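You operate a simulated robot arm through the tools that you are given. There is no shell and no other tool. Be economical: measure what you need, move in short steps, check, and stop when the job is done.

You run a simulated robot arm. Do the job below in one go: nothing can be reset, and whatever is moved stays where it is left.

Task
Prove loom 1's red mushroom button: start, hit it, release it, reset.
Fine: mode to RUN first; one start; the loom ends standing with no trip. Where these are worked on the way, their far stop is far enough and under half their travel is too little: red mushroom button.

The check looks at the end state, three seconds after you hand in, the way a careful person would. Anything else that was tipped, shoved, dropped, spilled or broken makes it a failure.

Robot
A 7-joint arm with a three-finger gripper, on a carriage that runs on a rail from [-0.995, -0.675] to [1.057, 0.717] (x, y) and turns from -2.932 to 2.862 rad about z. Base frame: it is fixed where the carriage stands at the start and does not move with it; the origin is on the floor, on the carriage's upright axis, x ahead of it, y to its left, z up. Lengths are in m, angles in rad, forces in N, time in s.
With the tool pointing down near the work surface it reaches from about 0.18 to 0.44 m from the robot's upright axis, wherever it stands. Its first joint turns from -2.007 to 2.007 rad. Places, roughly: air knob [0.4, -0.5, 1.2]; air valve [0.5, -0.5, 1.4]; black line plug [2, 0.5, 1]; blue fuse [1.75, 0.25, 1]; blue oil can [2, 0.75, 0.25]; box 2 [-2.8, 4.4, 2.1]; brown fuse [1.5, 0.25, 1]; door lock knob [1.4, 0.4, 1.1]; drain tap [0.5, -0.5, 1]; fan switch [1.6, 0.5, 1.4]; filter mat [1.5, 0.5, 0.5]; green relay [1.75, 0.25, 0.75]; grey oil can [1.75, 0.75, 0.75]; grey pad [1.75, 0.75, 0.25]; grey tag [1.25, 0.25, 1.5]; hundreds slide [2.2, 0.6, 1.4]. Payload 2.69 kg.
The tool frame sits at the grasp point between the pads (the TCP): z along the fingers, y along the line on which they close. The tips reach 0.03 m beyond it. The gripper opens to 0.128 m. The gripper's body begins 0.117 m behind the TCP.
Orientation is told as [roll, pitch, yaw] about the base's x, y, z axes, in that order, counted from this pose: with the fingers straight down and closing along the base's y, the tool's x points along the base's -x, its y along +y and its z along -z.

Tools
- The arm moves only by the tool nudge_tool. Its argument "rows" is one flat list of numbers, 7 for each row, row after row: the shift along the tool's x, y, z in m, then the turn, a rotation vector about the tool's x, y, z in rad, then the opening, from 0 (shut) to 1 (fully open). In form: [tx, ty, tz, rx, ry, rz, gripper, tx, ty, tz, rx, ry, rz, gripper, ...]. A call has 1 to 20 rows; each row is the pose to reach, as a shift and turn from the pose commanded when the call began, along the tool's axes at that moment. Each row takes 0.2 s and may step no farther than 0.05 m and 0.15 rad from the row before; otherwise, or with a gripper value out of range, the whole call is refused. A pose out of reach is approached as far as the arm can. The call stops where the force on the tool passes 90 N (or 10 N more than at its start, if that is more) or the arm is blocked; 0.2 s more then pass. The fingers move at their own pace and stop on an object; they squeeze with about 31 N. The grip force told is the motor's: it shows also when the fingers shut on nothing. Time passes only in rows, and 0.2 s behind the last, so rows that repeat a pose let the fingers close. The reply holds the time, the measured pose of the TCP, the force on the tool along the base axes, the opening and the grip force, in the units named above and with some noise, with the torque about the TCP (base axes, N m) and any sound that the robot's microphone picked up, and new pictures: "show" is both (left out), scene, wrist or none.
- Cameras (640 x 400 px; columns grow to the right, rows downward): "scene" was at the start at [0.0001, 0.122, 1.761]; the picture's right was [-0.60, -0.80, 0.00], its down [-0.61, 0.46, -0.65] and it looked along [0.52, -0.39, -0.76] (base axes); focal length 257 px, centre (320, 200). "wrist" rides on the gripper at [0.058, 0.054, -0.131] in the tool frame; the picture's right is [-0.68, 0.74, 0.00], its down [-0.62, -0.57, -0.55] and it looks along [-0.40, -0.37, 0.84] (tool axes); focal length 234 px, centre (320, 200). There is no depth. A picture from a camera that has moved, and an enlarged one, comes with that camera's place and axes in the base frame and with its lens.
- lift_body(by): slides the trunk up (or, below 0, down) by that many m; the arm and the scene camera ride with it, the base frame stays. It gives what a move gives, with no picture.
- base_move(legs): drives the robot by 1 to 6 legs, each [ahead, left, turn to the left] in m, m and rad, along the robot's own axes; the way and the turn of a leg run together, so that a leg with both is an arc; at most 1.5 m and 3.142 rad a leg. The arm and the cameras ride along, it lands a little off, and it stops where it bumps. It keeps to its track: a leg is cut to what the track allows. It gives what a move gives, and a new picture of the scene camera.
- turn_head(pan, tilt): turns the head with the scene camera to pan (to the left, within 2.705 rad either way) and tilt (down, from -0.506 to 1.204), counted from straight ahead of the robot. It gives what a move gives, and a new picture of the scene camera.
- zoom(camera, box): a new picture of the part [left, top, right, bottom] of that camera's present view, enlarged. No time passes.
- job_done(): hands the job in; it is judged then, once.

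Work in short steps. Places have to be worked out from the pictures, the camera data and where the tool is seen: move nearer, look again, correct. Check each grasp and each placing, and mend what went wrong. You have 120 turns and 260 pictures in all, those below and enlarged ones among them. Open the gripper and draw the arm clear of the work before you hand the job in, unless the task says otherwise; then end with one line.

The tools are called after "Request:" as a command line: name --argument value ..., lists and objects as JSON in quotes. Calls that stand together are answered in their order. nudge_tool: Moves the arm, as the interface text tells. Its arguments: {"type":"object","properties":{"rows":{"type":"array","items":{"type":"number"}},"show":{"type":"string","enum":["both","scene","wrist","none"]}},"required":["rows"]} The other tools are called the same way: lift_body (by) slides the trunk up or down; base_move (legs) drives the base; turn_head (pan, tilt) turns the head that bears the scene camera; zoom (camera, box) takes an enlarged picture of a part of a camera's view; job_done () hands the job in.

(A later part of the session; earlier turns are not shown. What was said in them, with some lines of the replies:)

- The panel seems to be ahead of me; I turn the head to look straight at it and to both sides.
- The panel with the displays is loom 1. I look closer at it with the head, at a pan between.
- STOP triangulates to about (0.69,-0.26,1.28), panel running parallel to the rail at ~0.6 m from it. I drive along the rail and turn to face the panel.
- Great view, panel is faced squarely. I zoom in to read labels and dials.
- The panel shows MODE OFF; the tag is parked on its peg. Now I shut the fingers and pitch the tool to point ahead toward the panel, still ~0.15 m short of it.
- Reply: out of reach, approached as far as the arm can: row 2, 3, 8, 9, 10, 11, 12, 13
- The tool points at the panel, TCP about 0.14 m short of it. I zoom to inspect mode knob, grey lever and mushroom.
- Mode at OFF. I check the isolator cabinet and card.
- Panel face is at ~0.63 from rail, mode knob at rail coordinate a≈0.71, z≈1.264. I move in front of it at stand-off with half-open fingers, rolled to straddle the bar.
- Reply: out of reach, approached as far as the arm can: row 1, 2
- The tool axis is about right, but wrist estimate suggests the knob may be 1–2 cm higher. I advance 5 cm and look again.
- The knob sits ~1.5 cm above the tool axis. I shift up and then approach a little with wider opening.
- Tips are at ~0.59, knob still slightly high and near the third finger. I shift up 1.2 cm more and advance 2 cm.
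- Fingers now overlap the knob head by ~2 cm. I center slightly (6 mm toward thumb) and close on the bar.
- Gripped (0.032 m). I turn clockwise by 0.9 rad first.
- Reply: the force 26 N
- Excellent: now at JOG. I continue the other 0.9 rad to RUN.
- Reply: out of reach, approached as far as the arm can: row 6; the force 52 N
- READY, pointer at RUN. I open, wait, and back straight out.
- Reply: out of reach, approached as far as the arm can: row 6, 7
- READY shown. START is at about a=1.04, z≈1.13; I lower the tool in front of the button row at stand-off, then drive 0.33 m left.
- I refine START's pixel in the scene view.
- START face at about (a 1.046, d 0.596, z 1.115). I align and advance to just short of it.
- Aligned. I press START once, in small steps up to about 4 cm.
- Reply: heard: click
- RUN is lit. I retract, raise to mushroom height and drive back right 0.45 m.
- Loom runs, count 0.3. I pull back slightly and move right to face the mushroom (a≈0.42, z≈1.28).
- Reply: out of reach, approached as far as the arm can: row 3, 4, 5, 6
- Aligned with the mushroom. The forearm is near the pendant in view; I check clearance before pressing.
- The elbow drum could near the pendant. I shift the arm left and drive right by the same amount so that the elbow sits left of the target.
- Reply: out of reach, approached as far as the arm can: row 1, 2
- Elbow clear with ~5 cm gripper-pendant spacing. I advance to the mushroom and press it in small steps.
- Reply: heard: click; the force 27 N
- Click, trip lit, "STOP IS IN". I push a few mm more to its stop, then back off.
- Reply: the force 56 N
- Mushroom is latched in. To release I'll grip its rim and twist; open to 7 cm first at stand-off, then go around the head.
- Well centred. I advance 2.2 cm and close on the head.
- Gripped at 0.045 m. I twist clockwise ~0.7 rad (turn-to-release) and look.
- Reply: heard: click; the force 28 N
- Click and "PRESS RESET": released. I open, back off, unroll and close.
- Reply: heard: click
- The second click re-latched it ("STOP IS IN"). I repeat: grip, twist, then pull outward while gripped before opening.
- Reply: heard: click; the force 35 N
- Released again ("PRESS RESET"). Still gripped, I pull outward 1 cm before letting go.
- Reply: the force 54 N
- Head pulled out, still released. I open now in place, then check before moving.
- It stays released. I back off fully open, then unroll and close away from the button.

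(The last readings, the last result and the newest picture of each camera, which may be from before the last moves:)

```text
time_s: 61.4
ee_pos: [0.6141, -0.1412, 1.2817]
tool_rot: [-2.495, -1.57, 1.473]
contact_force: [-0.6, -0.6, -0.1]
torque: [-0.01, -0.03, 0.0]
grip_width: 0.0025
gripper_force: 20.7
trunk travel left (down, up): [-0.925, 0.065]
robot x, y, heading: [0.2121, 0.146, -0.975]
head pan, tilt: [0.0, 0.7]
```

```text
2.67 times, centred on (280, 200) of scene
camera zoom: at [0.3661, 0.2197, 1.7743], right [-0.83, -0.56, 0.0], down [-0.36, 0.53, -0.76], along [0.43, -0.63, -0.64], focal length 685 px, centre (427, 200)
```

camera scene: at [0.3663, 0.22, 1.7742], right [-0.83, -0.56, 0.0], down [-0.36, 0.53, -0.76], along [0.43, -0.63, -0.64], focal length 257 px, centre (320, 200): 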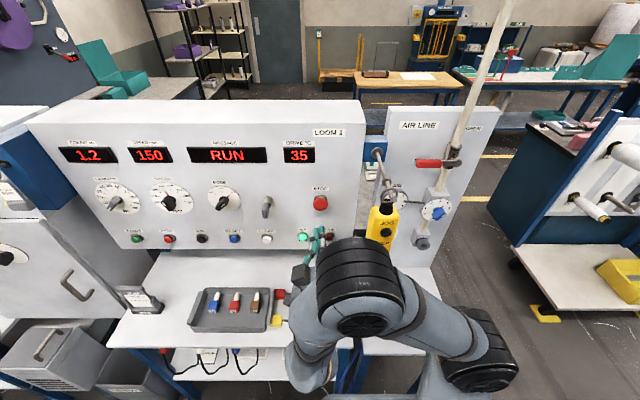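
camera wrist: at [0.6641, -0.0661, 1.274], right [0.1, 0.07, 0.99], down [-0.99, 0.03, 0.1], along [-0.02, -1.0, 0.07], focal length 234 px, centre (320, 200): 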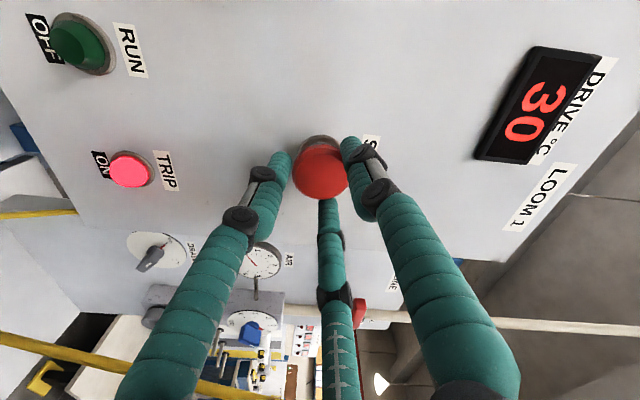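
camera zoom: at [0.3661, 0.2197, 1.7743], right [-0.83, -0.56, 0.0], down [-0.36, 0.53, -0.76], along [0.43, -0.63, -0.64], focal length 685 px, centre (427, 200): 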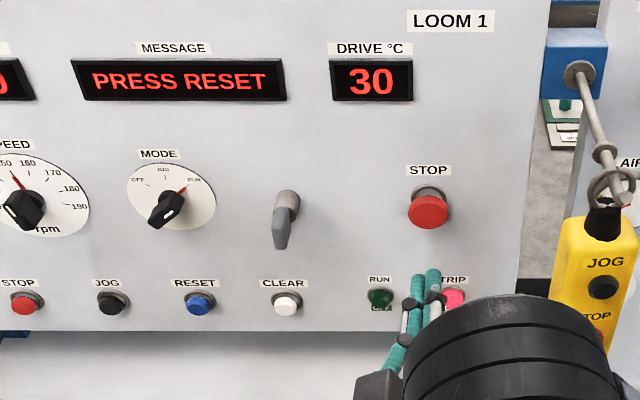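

Good. I lower to the button-row height and drive 0.284 m left to RESET.

Request:
nudge_tool --rows '[0.045, 0, 0, 0, 0, 0, 0, 0.09, 0, 0, 0, 0, 0, 0, 0.13, 0, 0, 0, 0, 0, 0, 0.167, 0, 0, 0, 0, 0, 0]' --show "none"

Request:
base_move --legs '[[0, 0.284, 0]]'

Request:
zoom --camera "scene" --box '[260, 200, 380, 300]'

Request:
nudge_tool --rows '[0, 0, 0, 0, 0, 0, 0]' --show "wrist"

```text
time_s: 62.6
ee_pos: [0.6031, -0.1735, 1.1177]
tool_rot: [1.334, -1.56, -2.445]
contact_force: [0.0, -0.6, 0.5]
torque: [0.0, -0.01, 0.01]
grip_width: 0.0024
gripper_force: 31.0
trunk travel left (down, up): [-0.925, 0.065]
robot x, y, heading: [0.2141, 0.1457, -0.972]
head pan, tilt: [0.0, 0.7]
stopped in row 4: the arm was blocked; the commanded pose is now the measured one
```

```text
time_s: 64.6
ee_pos: [0.8347, -0.0159, 1.1173]
tool_rot: [1.362, -1.56, -2.473]
contact_force: [0.7, 0.4, -0.4]
torque: [0.0, -0.01, -0.02]
grip_width: 0.0021
gripper_force: 31.0
trunk travel left (down, up): [-0.925, 0.065]
robot x, y, heading: [0.4457, 0.3002, -0.973]
head pan, tilt: [0.0, 0.7]
camera scene: at [0.596, 0.3758, 1.7742], right [-0.83, -0.56, 0.0], down [-0.36, 0.53, -0.76], along [0.43, -0.63, -0.64], focal length 257 px, centre (320, 200)
```

scene: 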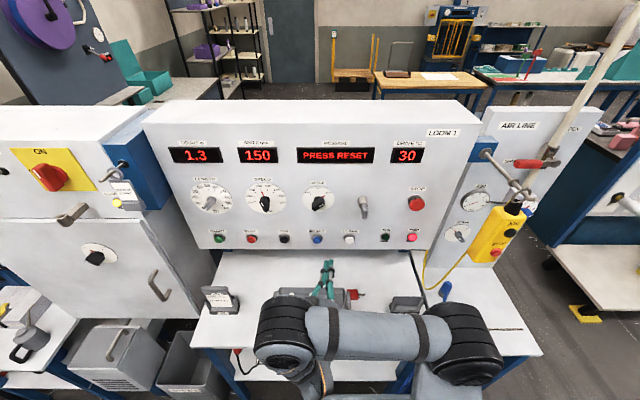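

```text
4.00 times, centred on (320, 250) of scene
camera zoom: at [0.596, 0.3758, 1.7742], right [-0.83, -0.56, 0.0], down [-0.36, 0.53, -0.76], along [0.43, -0.63, -0.64], focal length 1028 px, centre (320, 0)
```

zoom: 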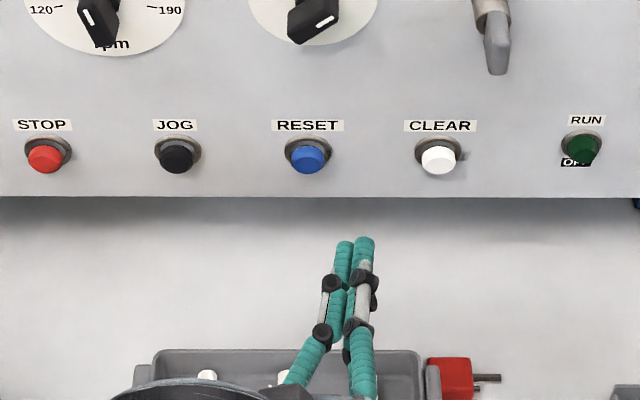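

```text
time_s: 65.0
ee_pos: [0.8329, -0.0173, 1.1192]
tool_rot: [1.369, -1.559, -2.482]
contact_force: [0.5, -0.8, 0.5]
torque: [0.01, 0.0, 0.02]
grip_width: 0.0024
gripper_force: 31.3
trunk travel left (down, up): [-0.925, 0.065]
robot x, y, heading: [0.4453, 0.2998, -0.97]
head pan, tilt: [0.0, 0.7]
camera wrist: at [0.823, 0.1246, 1.0613], right [0.65, 0.32, 0.68], down [-0.76, 0.24, 0.61], along [0.03, -0.92, 0.4], focal length 234 px, centre (320, 200)
```

wrist: 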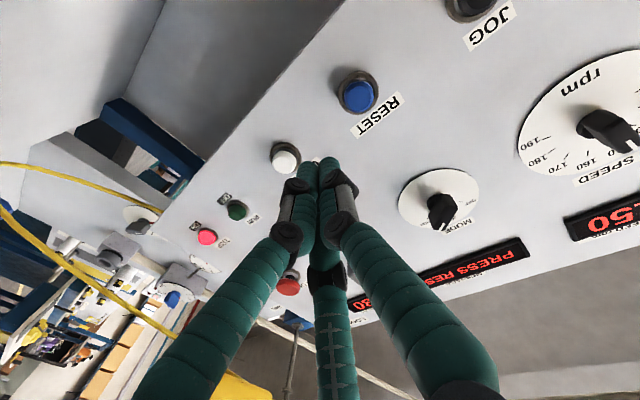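

The tool yawed 0.14 rad (a joint limit on lowering). I correct the yaw and shift 3.4 cm left to line up with RESET.

Request:
nudge_tool --rows '[0, 0.017, -0.002, -0.07, 0, 0, 0, 0.002, 0.034, -0.005, -0.14, 0, 0, 0, 0.002, 0.034, -0.005, -0.14, 0, 0, 0]' --show "wrist"

Request:
zoom --camera "scene" --box '[280, 220, 360, 280]'

```text
time_s: 65.8
ee_pos: [0.8611, -0.0024, 1.1175]
tool_rot: [1.492, -1.554, -2.481]
contact_force: [-0.9, -0.2, -0.3]
torque: [0.01, 0.01, 0.02]
grip_width: 0.0022
gripper_force: 30.8
trunk travel left (down, up): [-0.925, 0.065]
robot x, y, heading: [0.4429, 0.2985, -0.971]
head pan, tilt: [0.0, 0.7]
camera wrist: at [0.834, 0.138, 1.0604], right [0.61, 0.4, 0.69], down [-0.78, 0.14, 0.61], along [0.14, -0.91, 0.4], focal length 234 px, centre (320, 200)
```

wrist: 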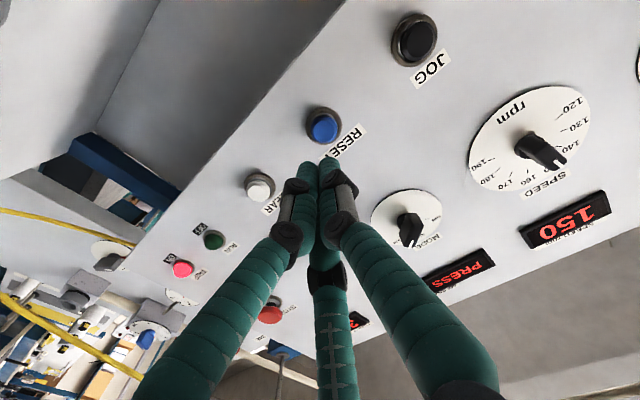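

```text
6.67 times, centred on (320, 250) of scene
camera zoom: at [0.5953, 0.3754, 1.7743], right [-0.83, -0.56, 0.0], down [-0.36, 0.53, -0.76], along [0.43, -0.63, -0.64], focal length 1714 px, centre (320, -133)
```

zoom: 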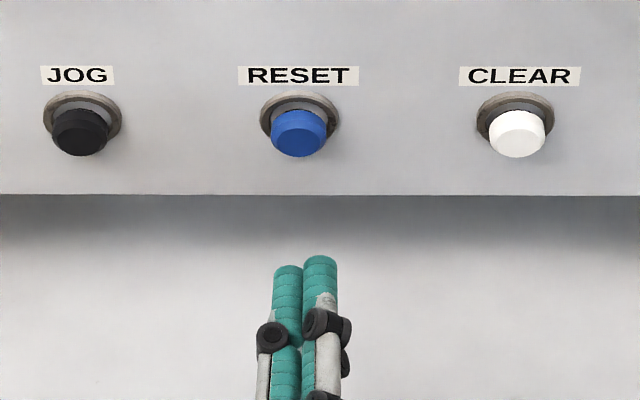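

Aligned. I advance and press RESET in small steps.

Request:
nudge_tool --rows '[0, 0.002, 0.03, 0, 0, 0, 0, 0, 0.002, 0.06, 0, 0, 0, 0, 0, 0.002, 0.075, 0, 0, 0, 0, 0, 0.002, 0.082, 0, 0, 0, 0, 0, 0.002, 0.087, 0, 0, 0, 0]' --show "none"

Request:
zoom --camera "scene" --box '[240, 130, 440, 260]'

```text
time_s: 67.0
ee_pos: [0.9129, -0.0644, 1.1162]
tool_rot: [1.501, -1.561, -2.472]
contact_force: [-1.2, 0.8, -0.1]
torque: [0.01, 0.0, 0.01]
grip_width: 0.002
gripper_force: 31.0
trunk travel left (down, up): [-0.925, 0.065]
robot x, y, heading: [0.4437, 0.3047, -0.974]
head pan, tilt: [0.0, 0.7]
```

```text
3.08 times, centred on (340, 195) of scene
camera zoom: at [0.5952, 0.3758, 1.7743], right [-0.83, -0.56, 0.0], down [-0.36, 0.53, -0.77], along [0.43, -0.63, -0.64], focal length 791 px, centre (258, 215)
```

zoom: 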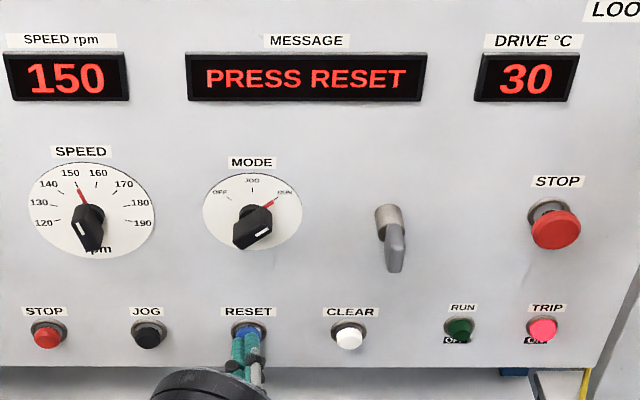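

No contact yet, and a slight drift left. I correct 6 mm right and press a further 8–12 mm.

Request:
nudge_tool --rows '[0, -0.006, -0.005, 0, 0, 0, 0, 0, -0.007, 0.003, 0, 0, 0, 0, 0, -0.007, 0.007, 0, 0, 0, 0, 0, -0.008, 0.011, 0, 0, 0, 0]' --show "none"

Request:
zoom --camera "scene" --box '[240, 130, 440, 260]'

```text
time_s: 68.0
ee_pos: [0.9085, -0.0746, 1.1171]
tool_rot: [1.455, -1.567, -2.417]
contact_force: [-25.2, 31.4, -14.2]
torque: [0.4, 0.12, -0.07]
grip_width: 0.0062
gripper_force: 31.4
trunk travel left (down, up): [-0.925, 0.065]
robot x, y, heading: [0.444, 0.3006, -0.969]
head pan, tilt: [0.0, 0.7]
heard: click
```

```text
3.08 times, centred on (340, 195) of scene
camera zoom: at [0.5906, 0.3822, 1.7741], right [-0.83, -0.56, 0.0], down [-0.36, 0.53, -0.77], along [0.43, -0.63, -0.64], focal length 791 px, centre (258, 215)
```

zoom: 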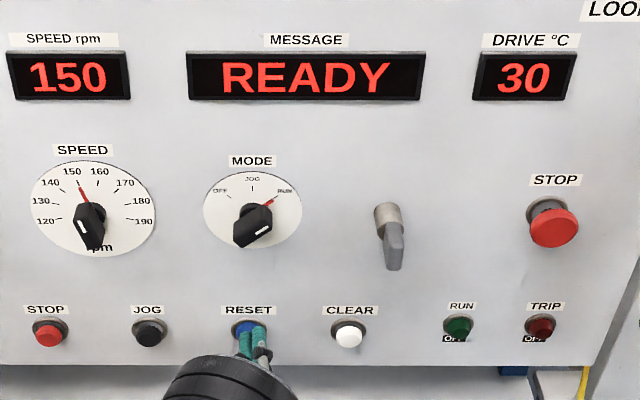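

Click: READY, trip off, not running. I back off and open the gripper.

Request:
nudge_tool --rows '[0, 0, -0.03, 0, 0, 0, 0, 0, 0, -0.07, 0, 0, 0, 0, 0, 0, -0.11, 0, 0, 0, 0, 0, 0, -0.14, 0, 0, 0, 0.3, 0, 0, -0.14, 0, 0, 0, 0.6, 0, 0, -0.14, 0, 0, 0, 0.6]' --show "scene"

Request:
zoom --camera "scene" --box '[140, 100, 560, 360]'

```text
time_s: 69.1
ee_pos: [0.8076, -0.029, 1.1139]
tool_rot: [-1.607, -1.555, 0.449]
contact_force: [-0.5, 0.0, -0.6]
torque: [-0.02, -0.01, -0.02]
grip_width: 0.0354
gripper_force: 0.1
trunk travel left (down, up): [-0.925, 0.065]
robot x, y, heading: [0.4467, 0.3018, -0.972]
head pan, tilt: [0.0, 0.7]
stopped in row 5: the arm was blocked; the commanded pose is now the measured one
camera scene: at [0.5956, 0.3764, 1.7742], right [-0.83, -0.56, 0.0], down [-0.36, 0.53, -0.77], along [0.43, -0.63, -0.64], focal length 257 px, centre (320, 200)
```

scene: 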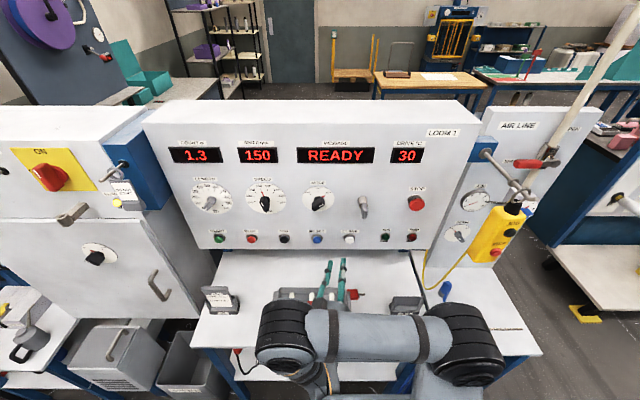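

```text
1.52 times, centred on (350, 230) of scene
camera zoom: at [0.5956, 0.3764, 1.7742], right [-0.83, -0.56, 0.0], down [-0.36, 0.53, -0.77], along [0.43, -0.63, -0.64], focal length 392 px, centre (274, 154)
```

zoom: 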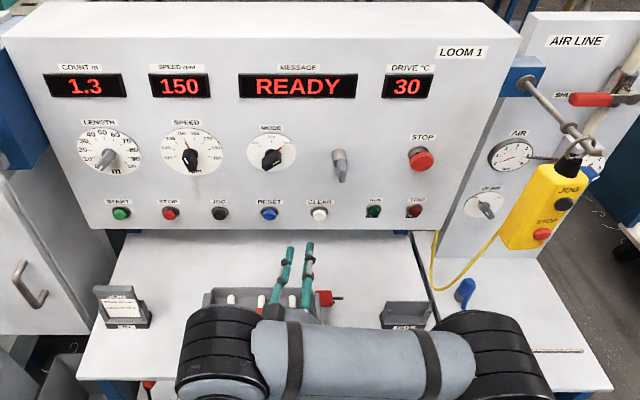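

Blocked at the arm's own limit with no force. I finish opening and check the tray through the wrist camera.

Request:
nudge_tool --rows '[-0.03, 0, 0, 0, 0, 0, 0.6, -0.06, 0, 0, 0, 0, 0, 0.8, -0.06, 0, 0, 0, 0, 0, 1, -0.06, 0, 0, 0, 0, 0, 1, -0.06, 0, 0, 0, 0, 0, 1]' --show "both"

Request:
zoom --camera "scene" --box '[190, 240, 450, 380]'

```text
time_s: 70.3
ee_pos: [0.8082, -0.0309, 1.1763]
tool_rot: [-1.556, -1.556, 0.394]
contact_force: [-0.3, -0.8, 0.1]
torque: [-0.04, -0.03, -0.01]
grip_width: 0.1196
gripper_force: 0.1
trunk travel left (down, up): [-0.925, 0.065]
robot x, y, heading: [0.4418, 0.3031, -0.976]
head pan, tilt: [0.0, 0.7]
camera scene: at [0.5956, 0.3753, 1.7743], right [-0.83, -0.56, 0.0], down [-0.36, 0.53, -0.76], along [0.43, -0.63, -0.64], focal length 257 px, centre (320, 200)
camera wrist: at [0.8032, 0.1106, 1.1165], right [0.69, 0.3, 0.66], down [-0.73, 0.28, 0.62], along [0.0, -0.91, 0.41], focal length 234 px, centre (320, 200)
```

scene: 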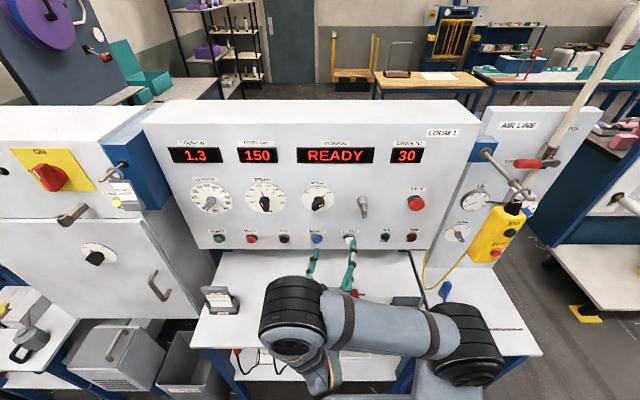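
wrist: 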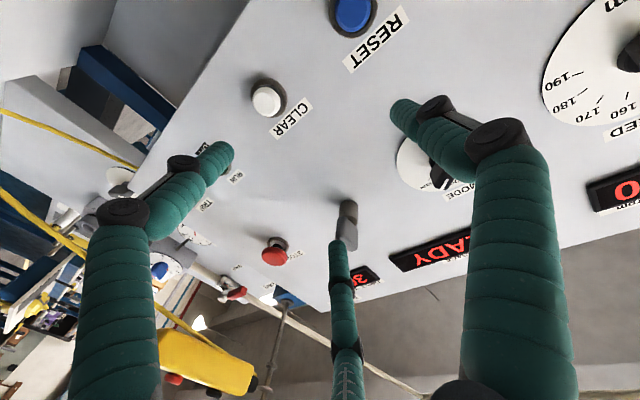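

```text
2.46 times, centred on (320, 310) of scene
camera zoom: at [0.5956, 0.3753, 1.7743], right [-0.83, -0.56, 0.0], down [-0.36, 0.53, -0.76], along [0.43, -0.63, -0.64], focal length 633 px, centre (320, -71)
```

zoom: 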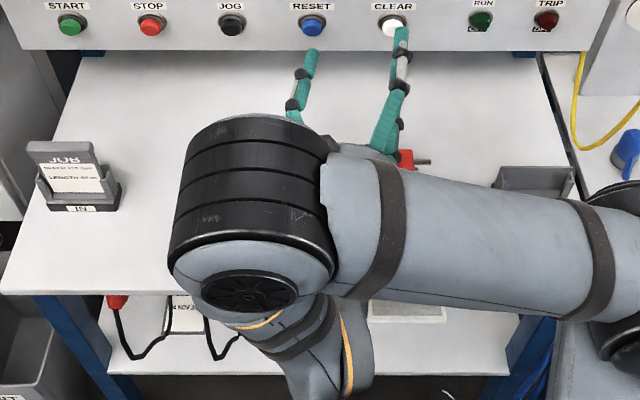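

READY, trip off, mushroom out, loom standing, arm open and clear of the panel: I hand in.

Request:
job_done

```text
The job is handed in.
```

I proved loom 1's red mushroom button. With mode at RUN I started the loom once and hit the mushroom: the loom stopped and tripped. I then released the mushroom and pressed RESET. On my first try at releasing it, the mushroom clicked back in as I let go, so I twisted and pulled it out a second time. The loom now stands at READY with the trip lamp off, and the gripper is open and clear of the panel.
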